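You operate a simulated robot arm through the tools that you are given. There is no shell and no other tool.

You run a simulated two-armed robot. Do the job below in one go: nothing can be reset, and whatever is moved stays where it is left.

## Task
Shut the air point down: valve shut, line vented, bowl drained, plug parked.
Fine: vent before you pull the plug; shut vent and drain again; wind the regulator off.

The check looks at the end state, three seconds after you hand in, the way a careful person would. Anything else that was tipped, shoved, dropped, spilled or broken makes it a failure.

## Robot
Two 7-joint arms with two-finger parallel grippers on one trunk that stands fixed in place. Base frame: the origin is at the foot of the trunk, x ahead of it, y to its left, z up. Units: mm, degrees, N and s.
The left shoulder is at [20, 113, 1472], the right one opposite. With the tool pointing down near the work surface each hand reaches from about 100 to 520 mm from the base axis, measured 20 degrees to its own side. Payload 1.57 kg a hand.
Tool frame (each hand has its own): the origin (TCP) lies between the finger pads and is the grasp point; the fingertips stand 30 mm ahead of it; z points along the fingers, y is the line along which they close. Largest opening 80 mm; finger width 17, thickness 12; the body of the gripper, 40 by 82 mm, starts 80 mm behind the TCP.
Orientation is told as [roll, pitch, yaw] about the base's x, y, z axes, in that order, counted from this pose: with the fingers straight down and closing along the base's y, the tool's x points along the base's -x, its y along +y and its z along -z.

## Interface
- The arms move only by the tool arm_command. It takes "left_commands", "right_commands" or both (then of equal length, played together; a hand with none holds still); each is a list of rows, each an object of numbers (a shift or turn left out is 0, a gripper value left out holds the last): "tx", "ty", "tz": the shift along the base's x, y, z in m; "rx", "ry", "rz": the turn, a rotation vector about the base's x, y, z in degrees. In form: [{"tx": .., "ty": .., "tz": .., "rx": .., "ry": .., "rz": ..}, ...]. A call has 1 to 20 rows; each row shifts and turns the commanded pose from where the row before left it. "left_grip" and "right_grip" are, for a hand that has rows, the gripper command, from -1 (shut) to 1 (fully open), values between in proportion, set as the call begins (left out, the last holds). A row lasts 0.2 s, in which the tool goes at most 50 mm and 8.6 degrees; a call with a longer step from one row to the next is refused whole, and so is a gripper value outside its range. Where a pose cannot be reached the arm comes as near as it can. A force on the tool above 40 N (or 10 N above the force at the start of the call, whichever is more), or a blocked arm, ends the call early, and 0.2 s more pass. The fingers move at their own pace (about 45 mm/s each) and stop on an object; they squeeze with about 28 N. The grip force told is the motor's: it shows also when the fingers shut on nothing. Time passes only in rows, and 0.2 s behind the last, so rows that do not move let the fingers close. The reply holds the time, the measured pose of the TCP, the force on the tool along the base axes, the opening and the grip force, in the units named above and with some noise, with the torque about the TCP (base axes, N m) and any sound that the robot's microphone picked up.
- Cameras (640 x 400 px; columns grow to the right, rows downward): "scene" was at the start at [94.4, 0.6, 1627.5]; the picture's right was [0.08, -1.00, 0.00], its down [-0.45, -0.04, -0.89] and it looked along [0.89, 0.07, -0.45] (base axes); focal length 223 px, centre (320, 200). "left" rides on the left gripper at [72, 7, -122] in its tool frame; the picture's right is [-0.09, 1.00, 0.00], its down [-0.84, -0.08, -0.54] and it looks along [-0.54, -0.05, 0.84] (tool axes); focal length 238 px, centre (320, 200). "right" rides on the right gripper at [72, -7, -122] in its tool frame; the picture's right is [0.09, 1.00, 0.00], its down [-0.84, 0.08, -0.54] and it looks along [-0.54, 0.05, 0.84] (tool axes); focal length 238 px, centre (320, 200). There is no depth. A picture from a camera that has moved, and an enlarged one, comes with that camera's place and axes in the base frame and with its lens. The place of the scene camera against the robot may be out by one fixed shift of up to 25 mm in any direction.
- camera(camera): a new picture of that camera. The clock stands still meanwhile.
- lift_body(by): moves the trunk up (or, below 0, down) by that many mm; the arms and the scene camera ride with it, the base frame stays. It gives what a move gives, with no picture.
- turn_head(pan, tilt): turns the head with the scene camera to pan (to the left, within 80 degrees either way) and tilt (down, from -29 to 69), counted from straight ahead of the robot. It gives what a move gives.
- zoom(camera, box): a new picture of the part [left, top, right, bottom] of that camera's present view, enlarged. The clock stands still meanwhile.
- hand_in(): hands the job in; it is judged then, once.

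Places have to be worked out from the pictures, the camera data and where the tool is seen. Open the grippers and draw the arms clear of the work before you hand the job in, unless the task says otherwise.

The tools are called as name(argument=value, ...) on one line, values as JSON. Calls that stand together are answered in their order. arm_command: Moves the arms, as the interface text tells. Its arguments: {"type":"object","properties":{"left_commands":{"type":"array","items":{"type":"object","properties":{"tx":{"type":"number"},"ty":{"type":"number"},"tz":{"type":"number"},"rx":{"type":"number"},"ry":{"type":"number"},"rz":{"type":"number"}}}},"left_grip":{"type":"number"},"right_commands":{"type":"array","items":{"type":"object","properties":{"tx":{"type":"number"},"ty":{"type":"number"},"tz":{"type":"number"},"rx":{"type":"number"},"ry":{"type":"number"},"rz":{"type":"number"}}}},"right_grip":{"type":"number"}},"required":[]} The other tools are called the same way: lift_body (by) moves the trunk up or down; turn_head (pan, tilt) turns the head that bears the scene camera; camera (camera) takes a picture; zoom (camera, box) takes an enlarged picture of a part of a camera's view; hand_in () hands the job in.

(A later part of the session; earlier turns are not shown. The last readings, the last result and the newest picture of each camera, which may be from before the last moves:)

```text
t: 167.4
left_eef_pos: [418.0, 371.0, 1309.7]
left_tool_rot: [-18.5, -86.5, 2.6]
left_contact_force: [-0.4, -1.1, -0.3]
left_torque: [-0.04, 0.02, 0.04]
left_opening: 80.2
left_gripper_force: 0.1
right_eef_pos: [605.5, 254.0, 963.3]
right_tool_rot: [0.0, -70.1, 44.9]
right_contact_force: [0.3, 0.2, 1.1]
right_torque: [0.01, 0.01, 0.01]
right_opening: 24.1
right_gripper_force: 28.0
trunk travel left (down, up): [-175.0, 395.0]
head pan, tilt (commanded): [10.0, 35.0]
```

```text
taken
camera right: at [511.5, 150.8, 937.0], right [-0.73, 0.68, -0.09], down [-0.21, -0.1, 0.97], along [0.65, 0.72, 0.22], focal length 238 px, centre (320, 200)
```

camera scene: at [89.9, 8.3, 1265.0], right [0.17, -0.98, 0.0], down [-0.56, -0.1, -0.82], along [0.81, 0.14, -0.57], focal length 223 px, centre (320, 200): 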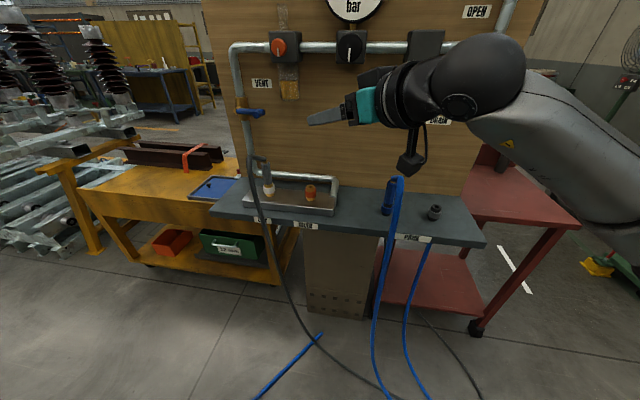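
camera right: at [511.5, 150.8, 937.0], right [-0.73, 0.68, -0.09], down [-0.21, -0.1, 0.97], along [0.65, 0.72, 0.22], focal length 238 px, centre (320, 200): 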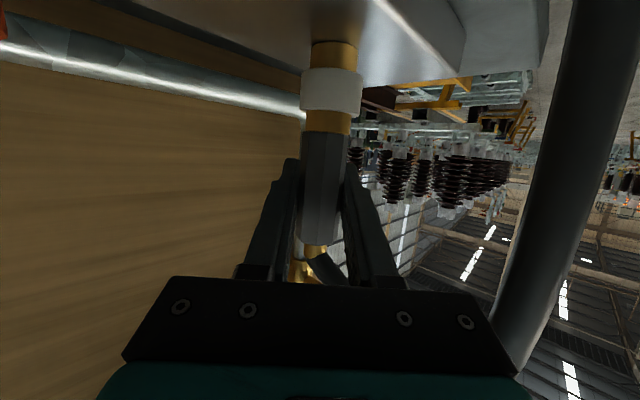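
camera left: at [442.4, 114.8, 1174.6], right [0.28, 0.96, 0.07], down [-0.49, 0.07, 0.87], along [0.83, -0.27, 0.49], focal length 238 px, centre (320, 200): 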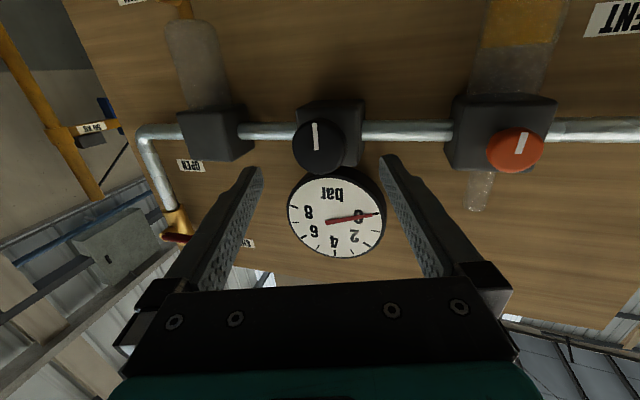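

Gripped at 24 mm with no side load. Pulling straight up with the trunk, first 15 mm.

lift_body(by=15)

camera(camera="right")

```text
t: 168.0
left_eef_pos: [418.5, 371.5, 1323.4]
left_tool_rot: [-18.4, -86.5, 2.7]
left_contact_force: [-1.1, 0.4, 0.5]
left_torque: [-0.02, 0.05, 0.01]
left_opening: 80.0
left_gripper_force: 0.1
right_eef_pos: [604.4, 253.8, 976.9]
right_tool_rot: [0.0, -70.1, 44.9]
right_contact_force: [-0.2, 0.6, -1.5]
right_torque: [-0.01, 0.01, 0.01]
right_opening: 24.2
right_gripper_force: 27.4
trunk travel left (down, up): [-190.0, 380.0]
head pan, tilt (commanded): [10.0, 35.0]
```

```text
taken
camera right: at [511.9, 150.6, 951.7], right [-0.73, 0.68, -0.09], down [-0.21, -0.1, 0.97], along [0.65, 0.72, 0.22], focal length 238 px, centre (320, 200)
```

right: 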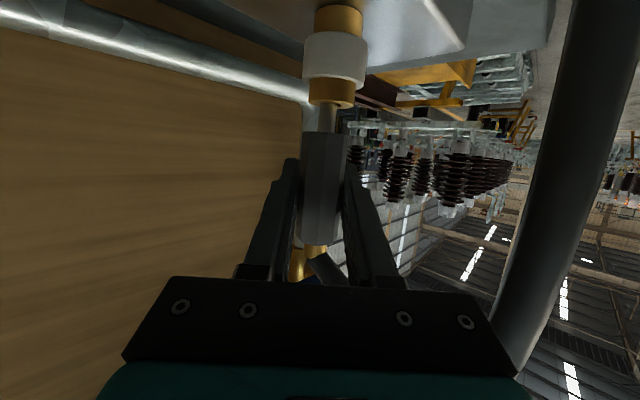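

The plug slides out with almost no force; its nose is showing. Lifting another 115 mm to clear everything.

lift_body(by=30)

camera(camera="right")

lift_body(by=90)

camera(camera="right")

camera(camera="scene")

```text
t: 168.7
left_eef_pos: [417.9, 371.9, 1352.5]
left_tool_rot: [-18.3, -86.4, 2.8]
left_contact_force: [-0.8, 0.5, -1.1]
left_torque: [0.0, 0.0, 0.03]
left_opening: 80.3
left_gripper_force: 0.0
right_eef_pos: [604.7, 253.7, 1008.0]
right_tool_rot: [0.0, -70.1, 44.8]
right_contact_force: [0.1, -0.4, -0.5]
right_torque: [0.02, 0.01, 0.0]
right_opening: 24.2
right_gripper_force: 27.5
trunk travel left (down, up): [-220.0, 350.0]
head pan, tilt (commanded): [10.0, 35.0]
```

```text
taken
camera right: at [511.8, 150.7, 981.8], right [-0.73, 0.68, -0.09], down [-0.21, -0.1, 0.97], along [0.65, 0.72, 0.22], focal length 238 px, centre (320, 200)
```

right: 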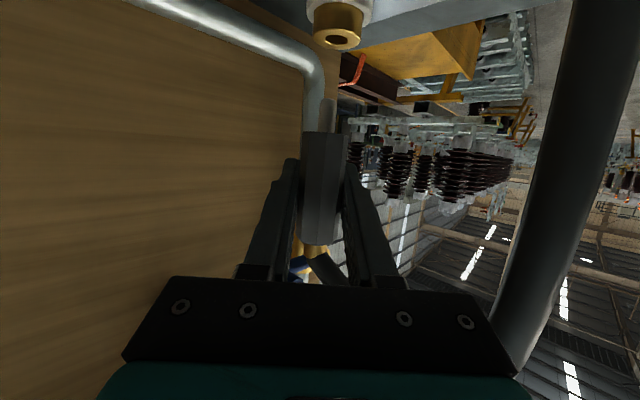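

```text
t: 170.0
left_eef_pos: [418.7, 370.4, 1444.0]
left_tool_rot: [-18.5, -86.5, 2.7]
left_contact_force: [0.1, 0.2, -0.2]
left_torque: [0.0, -0.03, 0.01]
left_opening: 79.9
left_gripper_force: 0.0
right_eef_pos: [606.2, 253.3, 1097.0]
right_tool_rot: [0.0, -70.1, 44.9]
right_contact_force: [0.8, 0.0, -1.1]
right_torque: [0.03, -0.02, -0.03]
right_opening: 24.1
right_gripper_force: 27.7
trunk travel left (down, up): [-310.0, 260.0]
head pan, tilt (commanded): [10.0, 35.0]
```

```text
taken
camera right: at [511.7, 150.7, 1071.6], right [-0.73, 0.68, -0.09], down [-0.21, -0.1, 0.97], along [0.65, 0.72, 0.22], focal length 238 px, centre (320, 200)
```

right: 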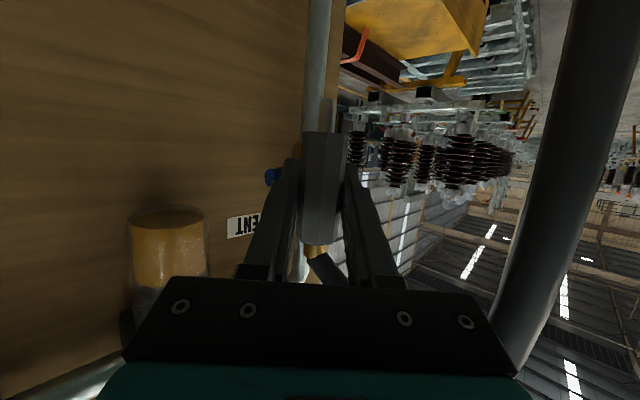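

```text
taken
camera scene: at [90.1, 8.5, 1399.9], right [0.17, -0.98, 0.0], down [-0.56, -0.1, -0.82], along [0.81, 0.14, -0.57], focal length 223 px, centre (320, 200)
```

scene: 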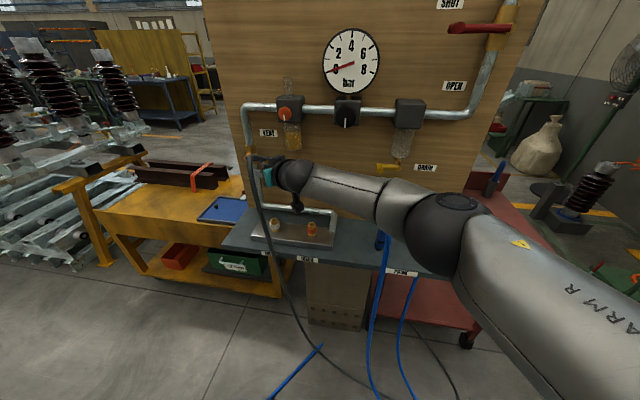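

Plug is free and everything else is undisturbed. I'll raise 20 mm more, back away from the board a bit, and start carrying the plug to the right at height.

lift_body(by=20)

arm_command(right_commands=[{"tx": -0.008, "ty": -0.01}, {"tx": -0.008, "ty": -0.015}, {"tx": -0.006, "ty": -0.02}, {"tx": -0.004, "ty": -0.022}, {"ty": -0.022}, {"ty": -0.022}, {"ty": -0.022}, {"ty": -0.022}, {"ty": -0.022}])

camera(camera="scene")

camera(camera="right")

```text
t: 170.7
left_eef_pos: [417.9, 371.1, 1464.8]
left_tool_rot: [-18.5, -86.5, 2.7]
left_contact_force: [-0.6, 0.6, 0.0]
left_torque: [0.0, 0.0, 0.0]
left_opening: 80.2
left_gripper_force: 0.1
right_eef_pos: [604.6, 254.0, 1118.2]
right_tool_rot: [0.0, -70.2, 44.9]
right_contact_force: [-0.3, 0.0, -1.3]
right_torque: [0.0, -0.02, 0.0]
right_opening: 24.2
right_gripper_force: 28.4
trunk travel left (down, up): [-330.0, 240.0]
head pan, tilt (commanded): [10.0, 35.0]
```

```text
t: 172.7
left_eef_pos: [418.1, 369.9, 1463.4]
left_tool_rot: [-18.0, -86.5, 2.2]
left_contact_force: [-0.6, 0.4, -0.3]
left_torque: [-0.01, -0.03, 0.03]
left_opening: 80.1
left_gripper_force: 0.0
right_eef_pos: [580.8, 75.7, 1117.6]
right_tool_rot: [0.0, -70.0, 45.0]
right_contact_force: [0.2, 0.1, -0.3]
right_torque: [0.0, -0.01, 0.01]
right_opening: 24.0
right_gripper_force: 28.5
trunk travel left (down, up): [-330.0, 240.0]
head pan, tilt (commanded): [10.0, 35.0]
```

```text
taken
camera scene: at [89.9, 7.9, 1420.0], right [0.17, -0.98, 0.0], down [-0.56, -0.1, -0.82], along [0.81, 0.14, -0.57], focal length 223 px, centre (320, 200)
```

scene: 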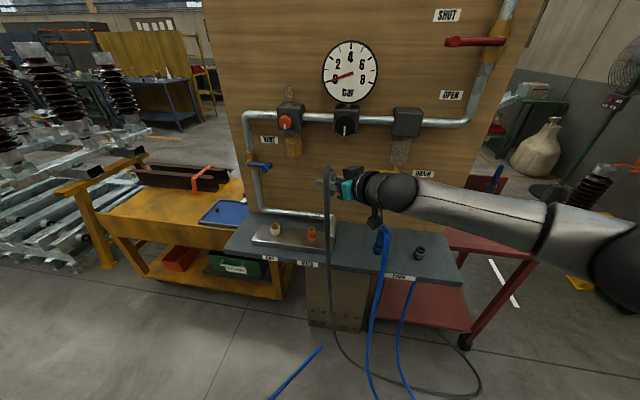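

```text
taken
camera right: at [486.6, -27.4, 1091.9], right [-0.73, 0.68, -0.09], down [-0.21, -0.1, 0.97], along [0.65, 0.72, 0.22], focal length 238 px, centre (320, 200)
```

right: 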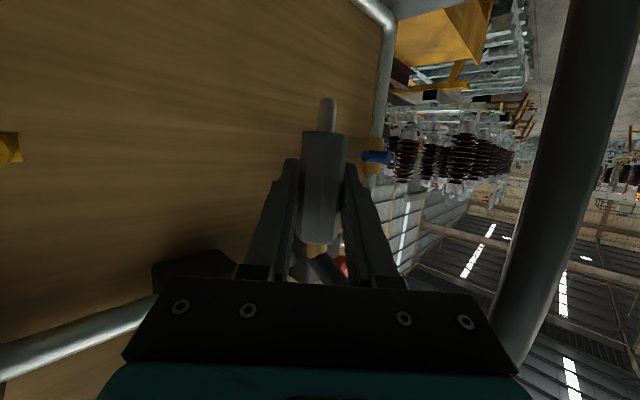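

Carrying on to the right, easing the yaw back as I go.

arm_command(right_commands=[{"ty": -0.022, "rz": -1.5}, {"ty": -0.022, "rz": -1.5}, {"ty": -0.022, "rz": -1.5}, {"ty": -0.022, "rz": -1.5}, {"ty": -0.022, "rz": -2}, {"ty": -0.022, "rz": -2}, {"ty": -0.022, "rz": -2}, {"ty": -0.022, "rz": -2}, {}])

camera(camera="scene")

```text
t: 174.7
left_eef_pos: [418.0, 370.4, 1463.8]
left_tool_rot: [-18.5, -86.5, 2.8]
left_contact_force: [0.8, -0.1, 0.6]
left_torque: [-0.02, 0.0, 0.0]
left_opening: 80.1
left_gripper_force: 0.0
right_eef_pos: [578.5, -99.4, 1116.5]
right_tool_rot: [-0.1, -70.1, 31.1]
right_contact_force: [-0.6, -0.1, -1.2]
right_torque: [0.04, -0.04, 0.01]
right_opening: 24.2
right_gripper_force: 27.9
trunk travel left (down, up): [-330.0, 240.0]
head pan, tilt (commanded): [10.0, 35.0]
```

```text
taken
camera scene: at [90.1, 8.5, 1420.0], right [0.17, -0.98, 0.0], down [-0.56, -0.1, -0.82], along [0.81, 0.14, -0.57], focal length 223 px, centre (320, 200)
```

scene: 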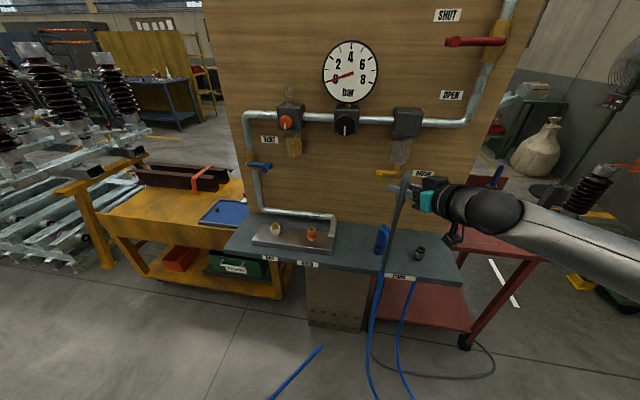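

Past the blue hose now. Moving over the park socket.

arm_command(right_commands=[{"ty": -0.02, "tx": 0.004, "rz": -1}, {"ty": -0.02, "tx": 0.004, "rz": -1}, {"ty": -0.02, "tx": 0.004, "rz": -1}, {"ty": -0.02, "tx": 0.004, "rz": -1}, {"ty": -0.02, "tx": 0.004, "rz": -1}, {}])

turn_head(pan=-15, tilt=35)

camera(camera="scene")

camera(camera="right")

```text
t: 176.1
left_eef_pos: [418.7, 370.6, 1463.3]
left_tool_rot: [-18.5, -86.6, 2.7]
left_contact_force: [0.0, 0.0, -0.1]
left_torque: [0.0, 0.0, 0.0]
left_opening: 80.1
left_gripper_force: 0.1
right_eef_pos: [598.9, -199.4, 1115.6]
right_tool_rot: [0.0, -70.1, 25.9]
right_contact_force: [-0.2, -0.5, -0.8]
right_torque: [-0.03, 0.0, 0.0]
right_opening: 24.0
right_gripper_force: 28.3
trunk travel left (down, up): [-330.0, 240.0]
head pan, tilt (commanded): [10.0, 35.0]
```

```text
t: 176.9
left_eef_pos: [418.0, 369.9, 1463.5]
left_tool_rot: [-18.4, -86.5, 2.7]
left_contact_force: [-0.3, -1.0, 0.2]
left_torque: [0.02, -0.01, 0.01]
left_opening: 80.0
left_gripper_force: 0.1
right_eef_pos: [598.5, -199.3, 1116.5]
right_tool_rot: [0.0, -70.0, 25.9]
right_contact_force: [-0.6, -0.3, -1.2]
right_torque: [0.0, -0.04, 0.01]
right_opening: 24.2
right_gripper_force: 28.2
trunk travel left (down, up): [-330.0, 240.0]
head pan, tilt (commanded): [-15.0, 35.0]
```

```text
taken
camera scene: at [88.4, -29.7, 1420.0], right [-0.26, -0.97, 0.0], down [-0.55, 0.15, -0.82], along [0.79, -0.21, -0.57], focal length 223 px, centre (320, 200)
```

scene: 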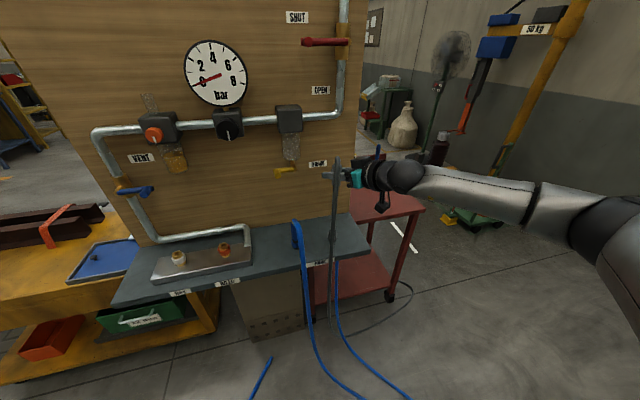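

```text
taken
camera right: at [477.0, -266.0, 1090.9], right [-0.46, 0.88, -0.09], down [-0.24, -0.03, 0.97], along [0.85, 0.47, 0.22], focal length 238 px, centre (320, 200)
```

right: 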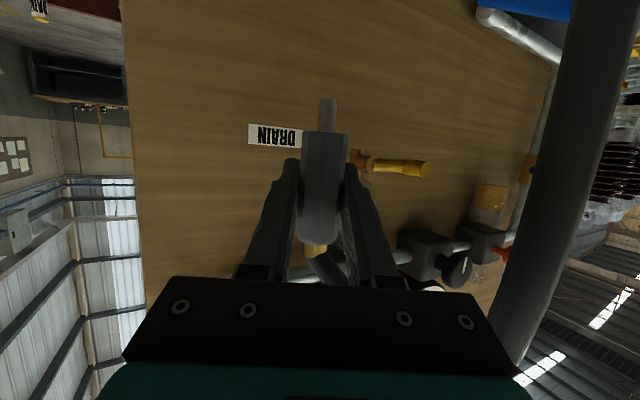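

The plug hangs over the socket's estimated place. Lowering the trunk 110 mm, then checking alignment with the cameras before inserting.

lift_body(by=-110)

camera(camera="right")

zoom(camera="scene", box=[250, 110, 410, 240])

```text
t: 178.4
left_eef_pos: [418.6, 370.2, 1354.3]
left_tool_rot: [-18.5, -86.5, 2.6]
left_contact_force: [-0.1, 0.5, 0.6]
left_torque: [0.01, -0.05, -0.03]
left_opening: 80.1
left_gripper_force: 0.0
right_eef_pos: [598.6, -198.2, 1007.6]
right_tool_rot: [0.0, -70.0, 26.0]
right_contact_force: [-0.2, 0.3, -0.8]
right_torque: [0.0, 0.01, -0.01]
right_opening: 24.3
right_gripper_force: 28.3
trunk travel left (down, up): [-220.0, 350.0]
head pan, tilt (commanded): [-15.0, 35.0]
```

```text
taken
camera right: at [477.0, -266.0, 981.1], right [-0.46, 0.88, -0.09], down [-0.24, -0.03, 0.97], along [0.85, 0.47, 0.22], focal length 238 px, centre (320, 200)
```

right: 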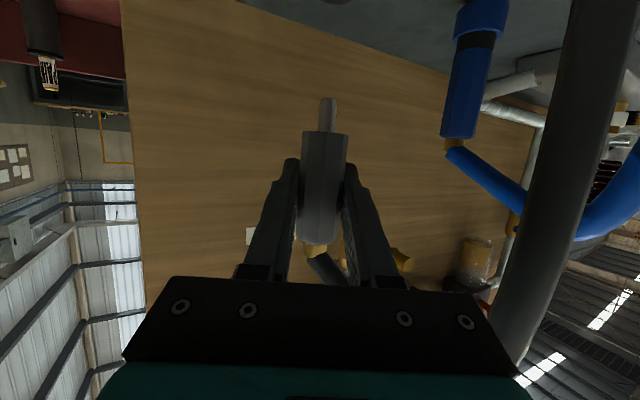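

```text
3.08 times, centred on (330, 175) of scene
camera zoom: at [88.3, -29.8, 1310.1], right [-0.26, -0.97, 0.0], down [-0.55, 0.15, -0.82], along [0.79, -0.21, -0.57], focal length 686 px, centre (289, 277)
```

zoom: 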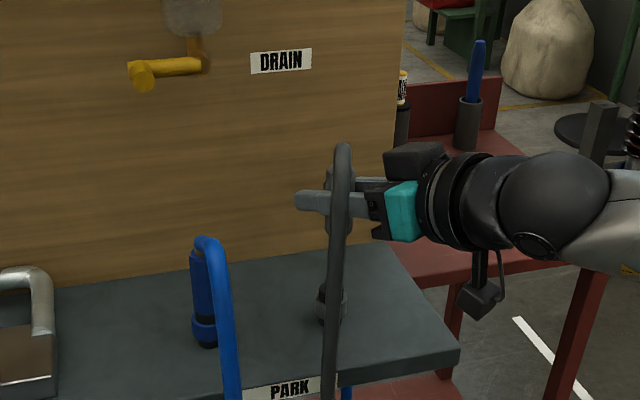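

The socket is just coming into the top of the right camera's view. Lowering 20 mm more to see nose and socket together.

lift_body(by=-20)

zoom(camera="right", box=[250, 0, 410, 140])

zoom(camera="scene", box=[290, 90, 390, 190])

```text
t: 179.0
left_eef_pos: [418.6, 371.4, 1334.0]
left_tool_rot: [-18.3, -86.5, 2.6]
left_contact_force: [-0.2, -0.2, -0.2]
left_torque: [-0.02, 0.02, 0.0]
left_opening: 80.2
left_gripper_force: 0.1
right_eef_pos: [599.1, -198.9, 986.9]
right_tool_rot: [0.0, -70.0, 25.9]
right_contact_force: [0.3, -0.7, -0.9]
right_torque: [0.02, -0.03, 0.0]
right_opening: 24.0
right_gripper_force: 28.2
trunk travel left (down, up): [-200.0, 370.0]
head pan, tilt (commanded): [-15.0, 35.0]
```

```text
2.86 times, centred on (330, 70) of right
camera zoom: at [476.9, -266.0, 960.9], right [-0.46, 0.88, -0.09], down [-0.24, -0.03, 0.97], along [0.85, 0.47, 0.22], focal length 681 px, centre (291, 571)
```

zoom: 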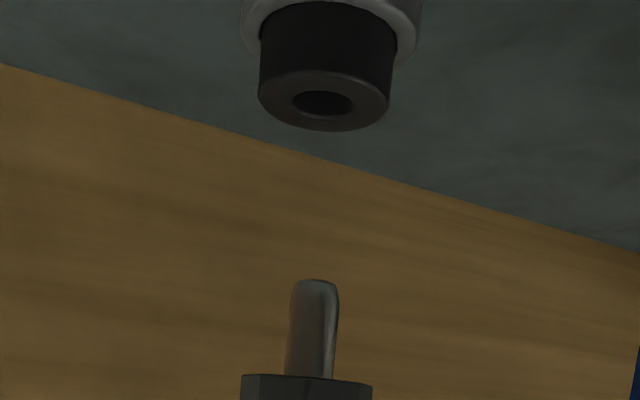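

```text
4.00 times, centred on (340, 140) of scene
camera zoom: at [88.3, -29.8, 1290.0], right [-0.26, -0.97, 0.0], down [-0.55, 0.15, -0.82], along [0.79, -0.21, -0.57], focal length 892 px, centre (240, 440)
```

zoom: 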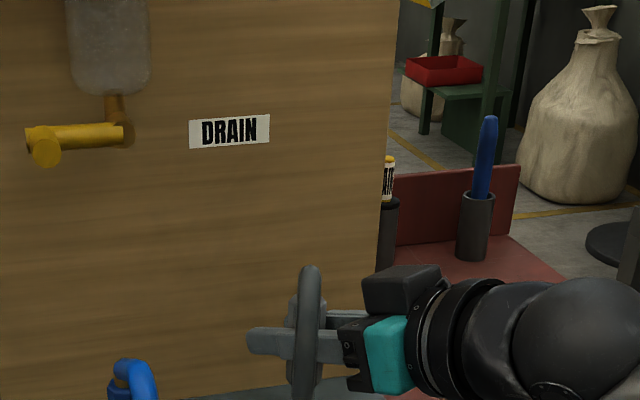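

Very clear view: nose (9 mm) against the hole (11 mm), laterally off only ~1 mm. I'll correct that 1 mm, then lower 20 mm to judge the fore-aft alignment at close range.

arm_command(right_commands=[{"tx": 0.0005, "ty": -0.001}, {}])

lift_body(by=-20)

zoom(camera="right", box=[250, 0, 410, 140])

```text
t: 179.6
left_eef_pos: [418.0, 371.7, 1334.1]
left_tool_rot: [-18.4, -86.5, 2.7]
left_contact_force: [-0.1, 0.6, 0.4]
left_torque: [0.03, 0.01, 0.02]
left_opening: 79.9
left_gripper_force: 0.2
right_eef_pos: [600.0, -199.9, 986.6]
right_tool_rot: [-0.1, -70.1, 25.8]
right_contact_force: [-0.8, -0.1, -0.8]
right_torque: [-0.01, -0.02, 0.01]
right_opening: 24.1
right_gripper_force: 27.7
trunk travel left (down, up): [-200.0, 370.0]
head pan, tilt (commanded): [-15.0, 35.0]
```

```text
t: 180.3
left_eef_pos: [417.9, 371.1, 1314.7]
left_tool_rot: [-18.4, -86.5, 2.6]
left_contact_force: [0.4, -0.7, 0.4]
left_torque: [0.02, 0.0, 0.01]
left_opening: 80.2
left_gripper_force: 0.1
right_eef_pos: [599.2, -200.9, 966.7]
right_tool_rot: [0.0, -70.2, 25.8]
right_contact_force: [0.2, 1.3, -0.5]
right_torque: [-0.03, 0.03, 0.0]
right_opening: 24.1
right_gripper_force: 27.9
trunk travel left (down, up): [-180.0, 390.0]
head pan, tilt (commanded): [-15.0, 35.0]
```

```text
2.86 times, centred on (330, 70) of right
camera zoom: at [477.6, -266.7, 940.8], right [-0.46, 0.88, -0.09], down [-0.24, -0.03, 0.97], along [0.85, 0.47, 0.22], focal length 681 px, centre (291, 571)
```

zoom: 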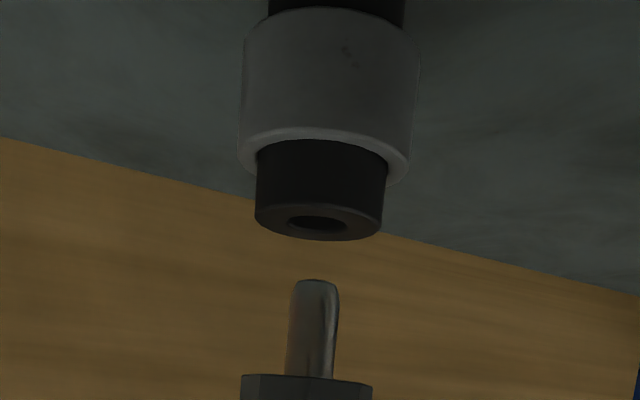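

Now laterally aligned; triangulating the hole from the last two pictures gives (599.6, -200.2, 904.7), matching the plug axis. Lowering 9 mm to bring the nose tip right to the rim.

lift_body(by=-9)

zoom(camera="right", box=[270, 40, 390, 140])

```text
t: 180.9
left_eef_pos: [417.7, 371.5, 1304.7]
left_tool_rot: [-18.5, -86.6, 2.6]
left_contact_force: [0.5, 0.5, 0.2]
left_torque: [0.0, -0.02, -0.01]
left_opening: 79.8
left_gripper_force: 0.1
right_eef_pos: [599.4, -199.9, 957.1]
right_tool_rot: [0.0, -70.1, 26.0]
right_contact_force: [-0.7, -0.3, -1.6]
right_torque: [0.0, -0.02, 0.01]
right_opening: 24.1
right_gripper_force: 28.0
trunk travel left (down, up): [-171.0, 399.0]
head pan, tilt (commanded): [-15.0, 35.0]
```

```text
4.00 times, centred on (330, 90) of right
camera zoom: at [477.6, -266.7, 931.9], right [-0.46, 0.88, -0.09], down [-0.24, -0.03, 0.97], along [0.85, 0.47, 0.22], focal length 953 px, centre (280, 640)
```

zoom: 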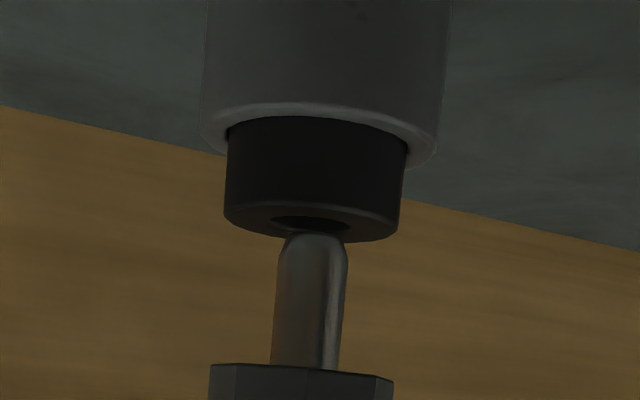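

The nose tip is at the rim and centred left-right. Lowering 3 mm more to see whether it enters or touches.

lift_body(by=-3)

zoom(camera="right", box=[270, 40, 390, 140])

```text
t: 181.4
left_eef_pos: [417.7, 370.6, 1302.2]
left_tool_rot: [-18.4, -86.5, 2.7]
left_contact_force: [0.1, -0.8, 0.6]
left_torque: [-0.01, -0.01, 0.0]
left_opening: 80.4
left_gripper_force: 0.1
right_eef_pos: [599.9, -200.2, 956.3]
right_tool_rot: [-0.1, -70.1, 26.0]
right_contact_force: [0.4, 0.2, 0.0]
right_torque: [0.0, -0.07, 0.0]
right_opening: 24.2
right_gripper_force: 27.8
trunk travel left (down, up): [-168.0, 402.0]
head pan, tilt (commanded): [-15.0, 35.0]
```

```text
4.00 times, centred on (330, 90) of right
camera zoom: at [477.9, -266.7, 929.3], right [-0.46, 0.88, -0.09], down [-0.24, -0.03, 0.97], along [0.85, 0.47, 0.22], focal length 953 px, centre (280, 640)
```

zoom: 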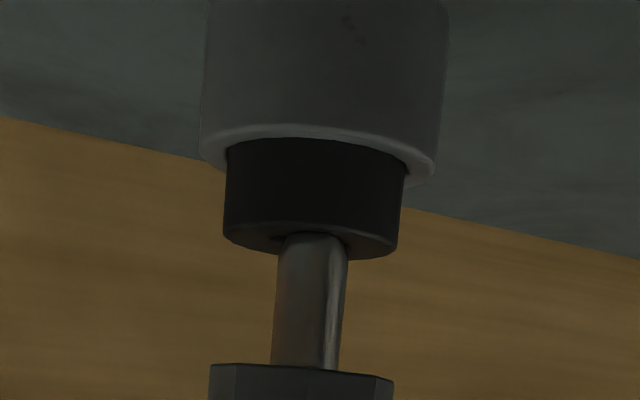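

No reaction force and the tip covers the hole. Lowering another 4 mm.

lift_body(by=-4)

zoom(camera="right", box=[270, 40, 390, 140])

```text
t: 181.9
left_eef_pos: [417.4, 370.4, 1297.9]
left_tool_rot: [-18.7, -86.5, 3.0]
left_contact_force: [-0.1, 0.0, -0.1]
left_torque: [0.01, -0.02, 0.02]
left_opening: 80.2
left_gripper_force: 0.1
right_eef_pos: [600.8, -198.4, 954.7]
right_tool_rot: [-0.4, -70.4, 26.2]
right_contact_force: [4.3, 0.5, 9.6]
right_torque: [0.0, -0.18, 0.04]
right_opening: 24.0
right_gripper_force: 28.0
trunk travel left (down, up): [-164.0, 406.0]
head pan, tilt (commanded): [-15.0, 35.0]
```

```text
4.00 times, centred on (330, 90) of right
camera zoom: at [478.5, -266.4, 927.7], right [-0.46, 0.88, -0.09], down [-0.24, -0.03, 0.97], along [0.85, 0.47, 0.23], focal length 953 px, centre (280, 640)
```

zoom: 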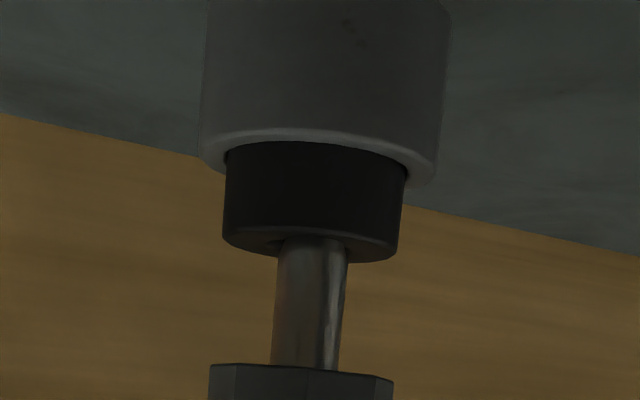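

Contact: 9.6 N up with +4.3 N in x, so the hole lies slightly further in +x. I'll lift 5 mm, shift +2.5 mm in x and try again.

lift_body(by=5)

arm_command(right_commands=[{"tx": 0.0025, "ty": 0.0003}, {}])

lift_body(by=-4)

zoom(camera="right", box=[270, 40, 390, 140])

```text
t: 182.5
left_eef_pos: [416.0, 370.4, 1303.4]
left_tool_rot: [-18.5, -86.4, 2.7]
left_contact_force: [-0.1, -1.4, 0.1]
left_torque: [-0.01, 0.05, 0.0]
left_opening: 80.0
left_gripper_force: 0.2
right_eef_pos: [598.7, -198.7, 954.6]
right_tool_rot: [0.0, -70.0, 25.9]
right_contact_force: [-0.3, -0.9, 7.4]
right_torque: [-0.05, -0.04, 0.02]
right_opening: 23.9
right_gripper_force: 27.9
trunk travel left (down, up): [-169.0, 401.0]
head pan, tilt (commanded): [-15.0, 35.0]
```

```text
t: 183.1
left_eef_pos: [417.5, 371.2, 1302.9]
left_tool_rot: [-18.5, -86.5, 2.7]
left_contact_force: [0.2, 0.9, -0.1]
left_torque: [-0.04, -0.04, 0.02]
left_opening: 79.9
left_gripper_force: 0.1
right_eef_pos: [600.8, -199.4, 954.4]
right_tool_rot: [0.2, -69.9, 25.8]
right_contact_force: [1.0, -0.2, 1.0]
right_torque: [-0.01, 0.0, 0.0]
right_opening: 24.1
right_gripper_force: 27.8
trunk travel left (down, up): [-169.0, 401.0]
head pan, tilt (commanded): [-15.0, 35.0]
```

```text
t: 183.6
left_eef_pos: [418.3, 370.0, 1299.2]
left_tool_rot: [-18.5, -86.5, 2.8]
left_contact_force: [0.3, 0.2, -0.8]
left_torque: [-0.01, 0.0, -0.01]
left_opening: 80.0
left_gripper_force: 0.0
right_eef_pos: [602.3, -199.8, 954.0]
right_tool_rot: [-0.1, -70.2, 26.1]
right_contact_force: [3.1, 0.6, 6.0]
right_torque: [0.02, -0.1, 0.04]
right_opening: 23.9
right_gripper_force: 27.7
trunk travel left (down, up): [-165.0, 405.0]
head pan, tilt (commanded): [-15.0, 35.0]
```

```text
4.00 times, centred on (330, 90) of right
camera zoom: at [480.2, -266.2, 927.2], right [-0.46, 0.88, -0.09], down [-0.24, -0.03, 0.97], along [0.85, 0.47, 0.22], focal length 953 px, centre (280, 640)
```

zoom: 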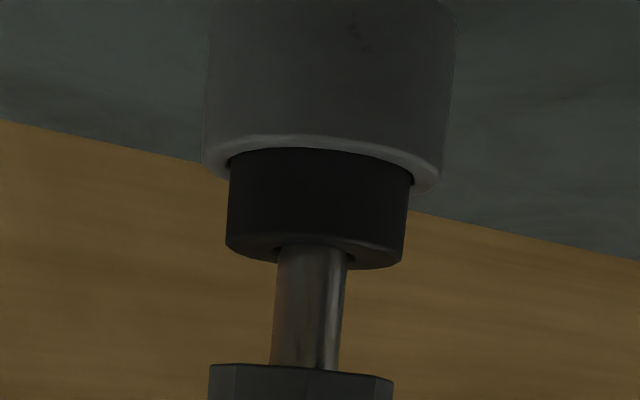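

Still touching with a smaller +x push (3 N). I'll ease up, shift another +1.5 mm in x and +0.5 mm in y, and lower again.

lift_body(by=4)

arm_command(right_commands=[{"tx": 0.0015, "ty": 0.0005}, {}])

zoom(camera="right", box=[270, 40, 390, 140])

lift_body(by=-4)

zoom(camera="right", box=[270, 40, 390, 140])

```text
t: 184.1
left_eef_pos: [417.5, 370.5, 1303.6]
left_tool_rot: [-18.4, -86.5, 2.8]
left_contact_force: [-0.3, 0.2, 0.7]
left_torque: [0.03, 0.03, 0.02]
left_opening: 80.0
left_gripper_force: 0.2
right_eef_pos: [601.7, -199.6, 953.5]
right_tool_rot: [0.1, -70.0, 25.8]
right_contact_force: [0.5, 0.1, 0.7]
right_torque: [0.0, 0.0, 0.0]
right_opening: 24.1
right_gripper_force: 28.4
trunk travel left (down, up): [-169.0, 401.0]
head pan, tilt (commanded): [-15.0, 35.0]
```

```text
t: 184.7
left_eef_pos: [417.4, 371.1, 1302.9]
left_tool_rot: [-18.5, -86.5, 2.7]
left_contact_force: [0.3, 0.2, -0.3]
left_torque: [-0.01, -0.01, 0.01]
left_opening: 79.9
left_gripper_force: 0.0
right_eef_pos: [604.3, -199.3, 954.4]
right_tool_rot: [0.2, -69.9, 25.8]
right_contact_force: [-0.2, 0.2, -2.1]
right_torque: [0.0, -0.04, 0.0]
right_opening: 24.1
right_gripper_force: 28.2
trunk travel left (down, up): [-169.0, 401.0]
head pan, tilt (commanded): [-15.0, 35.0]
```

```text
4.00 times, centred on (330, 90) of right
camera zoom: at [481.4, -266.2, 929.6], right [-0.46, 0.88, -0.09], down [-0.23, -0.03, 0.97], along [0.85, 0.47, 0.22], focal length 953 px, centre (280, 640)
```

zoom: 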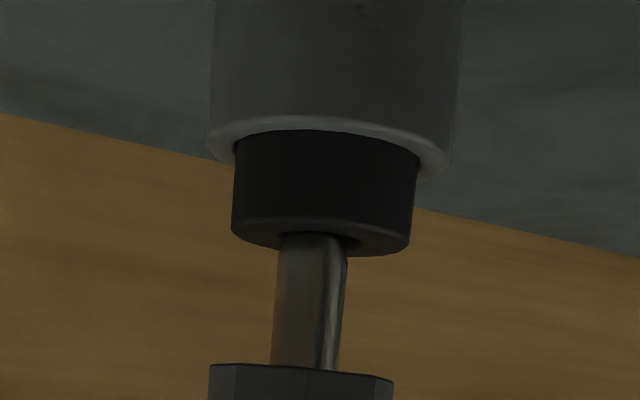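

```text
t: 185.3
left_eef_pos: [418.0, 370.3, 1298.8]
left_tool_rot: [-18.5, -86.5, 2.8]
left_contact_force: [0.8, 1.1, -0.7]
left_torque: [0.03, -0.02, 0.02]
left_opening: 80.2
left_gripper_force: 0.1
right_eef_pos: [603.3, -197.3, 952.9]
right_tool_rot: [0.0, -70.1, 26.1]
right_contact_force: [0.5, 0.5, 1.1]
right_torque: [0.06, -0.08, 0.07]
right_opening: 24.2
right_gripper_force: 28.3
trunk travel left (down, up): [-165.0, 405.0]
head pan, tilt (commanded): [-15.0, 35.0]
```

```text
4.00 times, centred on (330, 90) of right
camera zoom: at [481.7, -265.6, 926.6], right [-0.46, 0.88, -0.09], down [-0.24, -0.03, 0.97], along [0.85, 0.47, 0.22], focal length 953 px, centre (280, 640)
```

zoom: 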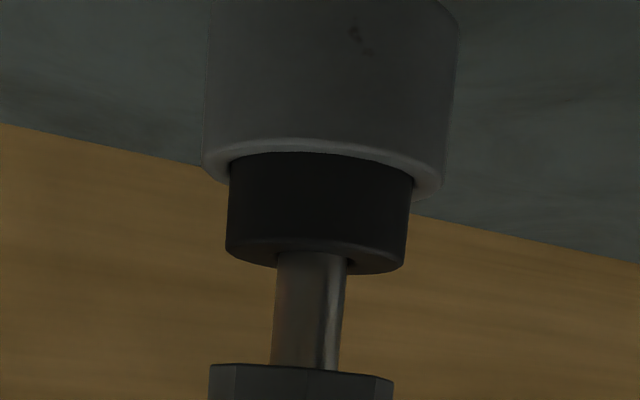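

Reaction dropped to ~1 N and the visible nose is getting shorter — it's entering. Lowering 4 mm more with a 0.4 mm sideways trim.

arm_command(right_commands=[{"ty": 0.0004}, {}])

lift_body(by=-4)

zoom(camera="right", box=[270, 40, 390, 140])

```text
t: 185.9
left_eef_pos: [418.2, 371.3, 1297.8]
left_tool_rot: [-18.4, -86.4, 2.6]
left_contact_force: [-0.8, 0.0, 0.1]
left_torque: [0.0, -0.02, 0.03]
left_opening: 80.0
left_gripper_force: 0.2
right_eef_pos: [602.9, -199.2, 952.5]
right_tool_rot: [-0.2, -70.0, 26.0]
right_contact_force: [0.3, -0.3, 2.9]
right_torque: [0.03, -0.07, 0.01]
right_opening: 23.8
right_gripper_force: 27.3
trunk travel left (down, up): [-165.0, 405.0]
head pan, tilt (commanded): [-15.0, 35.0]
```

```text
t: 186.4
left_eef_pos: [419.6, 371.1, 1294.0]
left_tool_rot: [-18.5, -86.3, 2.8]
left_contact_force: [-0.4, 0.1, 0.2]
left_torque: [-0.01, 0.0, 0.01]
left_opening: 79.9
left_gripper_force: 0.0
right_eef_pos: [604.3, -198.1, 945.3]
right_tool_rot: [0.2, -70.0, 25.9]
right_contact_force: [7.1, 1.6, -3.1]
right_torque: [0.09, -0.32, 0.01]
right_opening: 24.0
right_gripper_force: 28.4
trunk travel left (down, up): [-161.0, 409.0]
head pan, tilt (commanded): [-15.0, 35.0]
```

```text
4.00 times, centred on (330, 90) of right
camera zoom: at [482.2, -265.1, 920.6], right [-0.46, 0.88, -0.09], down [-0.23, -0.03, 0.97], along [0.85, 0.47, 0.22], focal length 953 px, centre (280, 640)
```

zoom: 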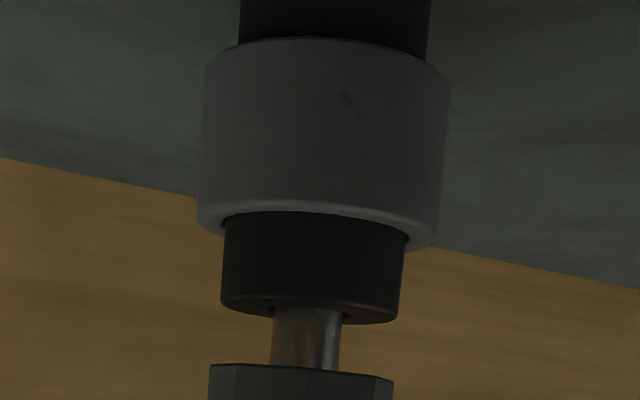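

It dropped in: only ~7 mm of nose still shows. There's a 7 N push in +x, so I'll relieve with +2 mm x, then continue down.

arm_command(right_commands=[{"tx": 0.002, "ty": 0.0005}, {}])

lift_body(by=-4)

zoom(camera="right", box=[270, 40, 390, 140])

```text
t: 187.0
left_eef_pos: [417.7, 370.9, 1295.2]
left_tool_rot: [-18.4, -86.5, 2.7]
left_contact_force: [0.8, 0.3, 0.2]
left_torque: [-0.01, -0.01, 0.02]
left_opening: 80.1
left_gripper_force: 0.1
right_eef_pos: [605.0, -197.8, 946.7]
right_tool_rot: [-0.1, -70.0, 26.0]
right_contact_force: [0.7, -0.2, -1.7]
right_torque: [-0.01, 0.02, 0.03]
right_opening: 24.4
right_gripper_force: 28.2
trunk travel left (down, up): [-161.0, 409.0]
head pan, tilt (commanded): [-15.0, 35.0]
```

```text
t: 187.5
left_eef_pos: [417.3, 370.2, 1291.4]
left_tool_rot: [-18.4, -86.5, 2.6]
left_contact_force: [0.6, -0.2, -0.2]
left_torque: [-0.04, 0.0, 0.02]
left_opening: 80.2
left_gripper_force: 0.0
right_eef_pos: [606.5, -197.8, 944.1]
right_tool_rot: [0.0, -70.1, 25.9]
right_contact_force: [0.1, 0.0, -0.8]
right_torque: [0.0, 0.01, -0.04]
right_opening: 24.1
right_gripper_force: 28.3
trunk travel left (down, up): [-157.0, 413.0]
head pan, tilt (commanded): [-15.0, 35.0]
```

```text
4.00 times, centred on (330, 90) of right
camera zoom: at [483.5, -264.3, 918.0], right [-0.46, 0.88, -0.09], down [-0.24, -0.03, 0.97], along [0.85, 0.47, 0.22], focal length 953 px, centre (280, 640)
```

zoom: 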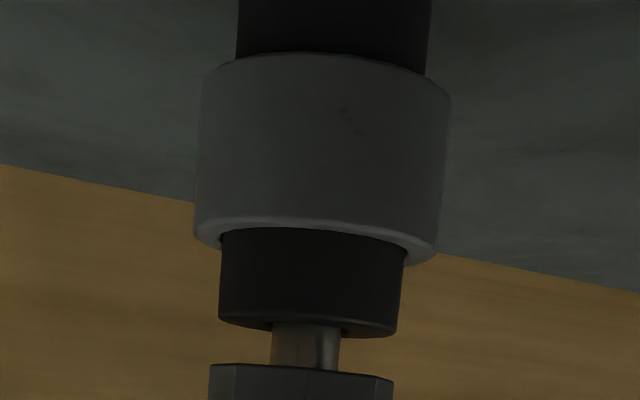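

Forces are near zero and it slides freely. Lowering the last ~5 mm until it seats.

lift_body(by=-4)

zoom(camera="right", box=[270, 40, 390, 140])

```text
t: 188.1
left_eef_pos: [416.3, 371.1, 1286.4]
left_tool_rot: [-18.4, -86.5, 2.6]
left_contact_force: [-0.1, -0.1, 0.8]
left_torque: [0.03, -0.01, -0.02]
left_opening: 80.1
left_gripper_force: 0.0
right_eef_pos: [605.8, -196.4, 940.0]
right_tool_rot: [0.0, -70.1, 26.0]
right_contact_force: [-0.3, 0.0, -1.8]
right_torque: [0.02, -0.03, -0.01]
right_opening: 23.9
right_gripper_force: 28.3
trunk travel left (down, up): [-153.0, 417.0]
head pan, tilt (commanded): [-15.0, 35.0]
```

```text
4.00 times, centred on (330, 90) of right
camera zoom: at [483.5, -264.3, 914.1], right [-0.46, 0.88, -0.09], down [-0.24, -0.03, 0.97], along [0.85, 0.47, 0.22], focal length 953 px, centre (280, 640)
```

zoom: 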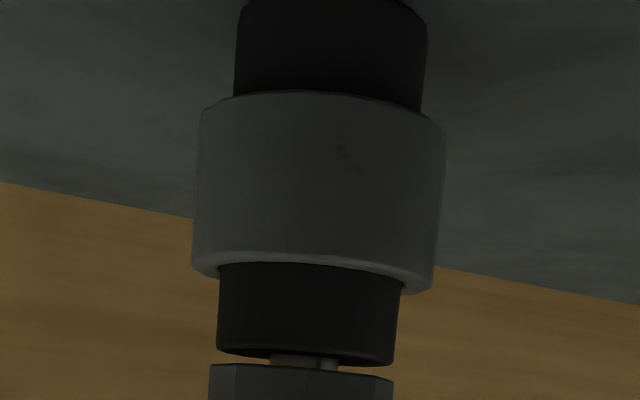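

About 1 mm gap left. Lowering 2 mm to seat it.

lift_body(by=-2)

zoom(camera="right", box=[270, 40, 390, 140])

```text
t: 188.6
left_eef_pos: [418.3, 370.8, 1285.2]
left_tool_rot: [-18.5, -86.6, 2.6]
left_contact_force: [-0.6, -0.2, -0.3]
left_torque: [-0.02, 0.02, -0.01]
left_opening: 80.0
left_gripper_force: 0.0
right_eef_pos: [604.2, -197.2, 937.5]
right_tool_rot: [0.0, -70.1, 25.8]
right_contact_force: [-0.1, -0.7, -0.4]
right_torque: [0.01, 0.04, -0.02]
right_opening: 24.3
right_gripper_force: 27.6
trunk travel left (down, up): [-151.0, 419.0]
head pan, tilt (commanded): [-15.0, 35.0]
```

```text
4.00 times, centred on (330, 90) of right
camera zoom: at [483.6, -264.3, 912.3], right [-0.46, 0.88, -0.09], down [-0.24, -0.03, 0.97], along [0.85, 0.47, 0.22], focal length 953 px, centre (280, 640)
```

zoom: 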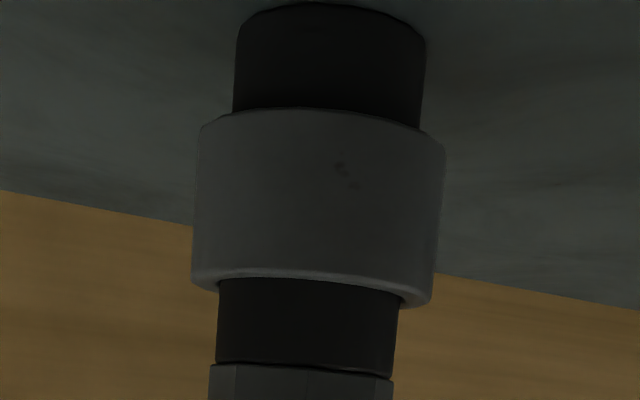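

Visually almost closed, but no seat force yet. Another 2 mm.

lift_body(by=-2)

zoom(camera="right", box=[270, 40, 390, 140])

```text
t: 189.1
left_eef_pos: [419.1, 371.0, 1283.3]
left_tool_rot: [-18.4, -86.5, 2.7]
left_contact_force: [0.8, 0.3, -0.2]
left_torque: [0.0, -0.02, -0.02]
left_opening: 80.1
left_gripper_force: 0.0
right_eef_pos: [604.3, -196.8, 937.9]
right_tool_rot: [-0.2, -70.3, 26.0]
right_contact_force: [-1.0, -0.5, 6.2]
right_torque: [-0.07, 0.13, 0.03]
right_opening: 24.0
right_gripper_force: 27.9
trunk travel left (down, up): [-149.0, 421.0]
head pan, tilt (commanded): [-15.0, 35.0]
```

```text
4.00 times, centred on (330, 90) of right
camera zoom: at [483.6, -264.3, 911.8], right [-0.46, 0.88, -0.09], down [-0.24, -0.03, 0.97], along [0.85, 0.47, 0.23], focal length 953 px, centre (280, 640)
```

zoom: 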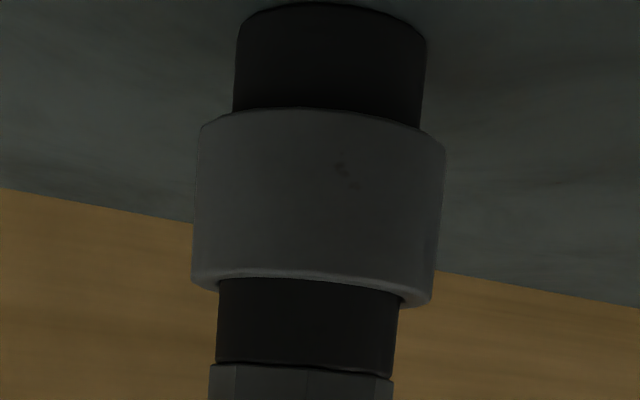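

Seated with 6 N. Opening the right gripper and checking the plug stays put.

arm_command(right_commands=[{}, {}, {}], right_grip=0.3)

camera(camera="right")

```text
t: 189.9
left_eef_pos: [418.0, 370.7, 1282.7]
left_tool_rot: [-18.4, -86.5, 2.6]
left_contact_force: [-0.2, 1.3, 0.1]
left_torque: [0.03, -0.01, -0.02]
left_opening: 80.2
left_gripper_force: 0.1
right_eef_pos: [605.8, -196.9, 936.1]
right_tool_rot: [0.0, -70.1, 26.0]
right_contact_force: [-0.5, 0.3, -0.2]
right_torque: [-0.03, 0.0, -0.04]
right_opening: 51.7
right_gripper_force: 0.0
trunk travel left (down, up): [-149.0, 421.0]
head pan, tilt (commanded): [-15.0, 35.0]
```

```text
taken
camera right: at [483.5, -264.3, 910.1], right [-0.46, 0.88, -0.09], down [-0.24, -0.03, 0.97], along [0.85, 0.47, 0.22], focal length 238 px, centre (320, 200)
```

right: 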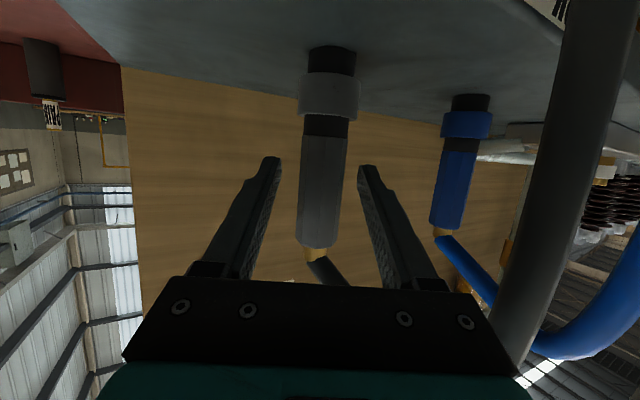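

The plug stands in the park socket on its own. Withdrawing the right hand straight back along its own axis, away from the hose.

arm_command(right_commands=[{"tx": -0.013, "ty": -0.0065}, {"tx": -0.018, "ty": -0.009}, {"tx": -0.0225, "ty": -0.011}, {"tx": -0.0225, "ty": -0.011}, {"tx": -0.0225, "ty": -0.011}, {"tx": -0.02, "ty": -0.012}])

camera(camera="right")

camera(camera="scene")

```text
t: 191.3
left_eef_pos: [417.2, 370.9, 1283.3]
left_tool_rot: [-18.4, -86.5, 2.6]
left_contact_force: [0.3, 0.0, -0.2]
left_torque: [0.02, 0.02, -0.01]
left_opening: 79.9
left_gripper_force: 0.0
right_eef_pos: [486.1, -257.2, 935.3]
right_tool_rot: [0.2, -70.0, 26.0]
right_contact_force: [0.5, -0.7, -0.4]
right_torque: [-0.02, 0.02, -0.01]
right_opening: 52.0
right_gripper_force: 0.0
trunk travel left (down, up): [-149.0, 421.0]
head pan, tilt (commanded): [-15.0, 35.0]
```

```text
taken
camera right: at [363.7, -324.4, 909.6], right [-0.46, 0.88, -0.09], down [-0.24, -0.03, 0.97], along [0.85, 0.47, 0.22], focal length 238 px, centre (320, 200)
```

right: 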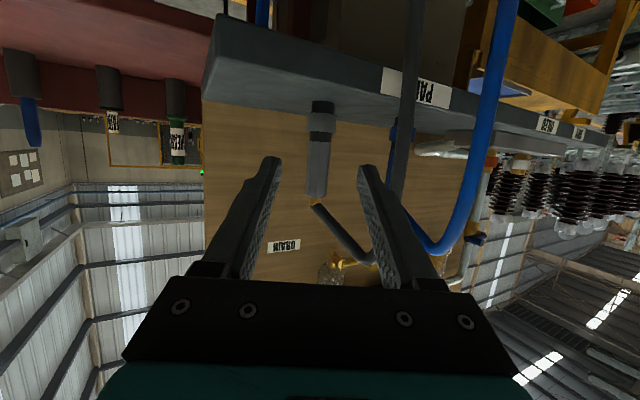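

```text
taken
camera scene: at [88.1, -29.8, 1239.0], right [-0.26, -0.97, 0.0], down [-0.55, 0.15, -0.82], along [0.79, -0.21, -0.57], focal length 223 px, centre (320, 200)
```

scene: 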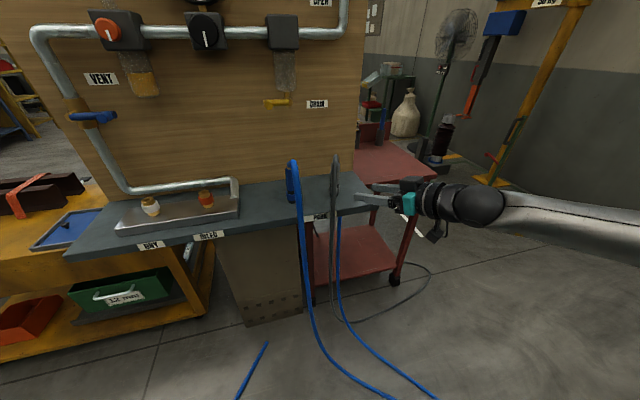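

The plug is parked upright. I'll retreat another 100 mm from the hose before raising the hand.

arm_command(right_commands=[{"tx": -0.02, "ty": -0.015}, {"tx": -0.02, "ty": -0.015}, {"tx": -0.02, "ty": -0.015}, {"tx": -0.02, "ty": -0.015}, {}])

camera(camera="right")

zoom(camera="scene", box=[270, 140, 400, 270])

```text
t: 192.5
left_eef_pos: [419.1, 371.5, 1282.2]
left_tool_rot: [-18.5, -86.5, 2.5]
left_contact_force: [0.6, 0.2, -0.3]
left_torque: [0.0, 0.0, -0.01]
left_opening: 79.7
left_gripper_force: 0.0
right_eef_pos: [403.7, -319.0, 935.6]
right_tool_rot: [0.1, -70.1, 25.9]
right_contact_force: [0.3, 0.0, -0.3]
right_torque: [0.02, -0.04, -0.03]
right_opening: 51.6
right_gripper_force: 0.1
trunk travel left (down, up): [-149.0, 421.0]
head pan, tilt (commanded): [-15.0, 35.0]
```

```text
taken
camera right: at [283.2, -386.0, 909.4], right [-0.46, 0.88, -0.09], down [-0.24, -0.03, 0.97], along [0.85, 0.47, 0.22], focal length 238 px, centre (320, 200)
```

right: 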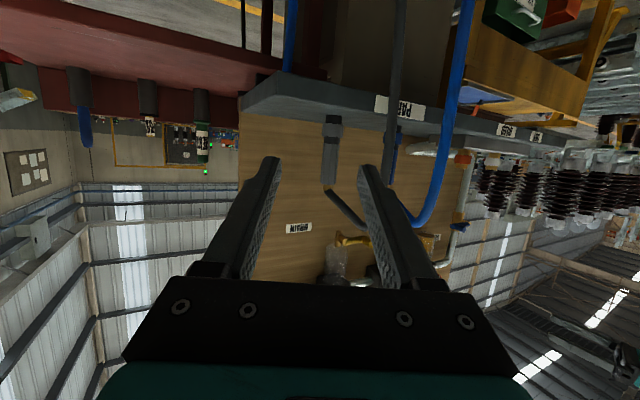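

```text
3.08 times, centred on (335, 205) of scene
camera zoom: at [88.2, -29.8, 1239.0], right [-0.26, -0.97, 0.0], down [-0.55, 0.15, -0.82], along [0.79, -0.21, -0.57], focal length 686 px, centre (274, 185)
```

zoom: 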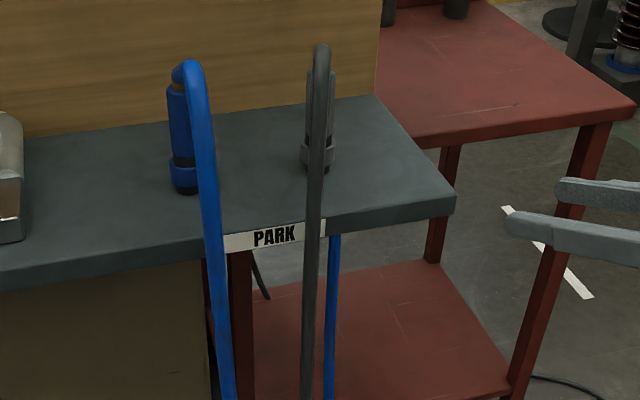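

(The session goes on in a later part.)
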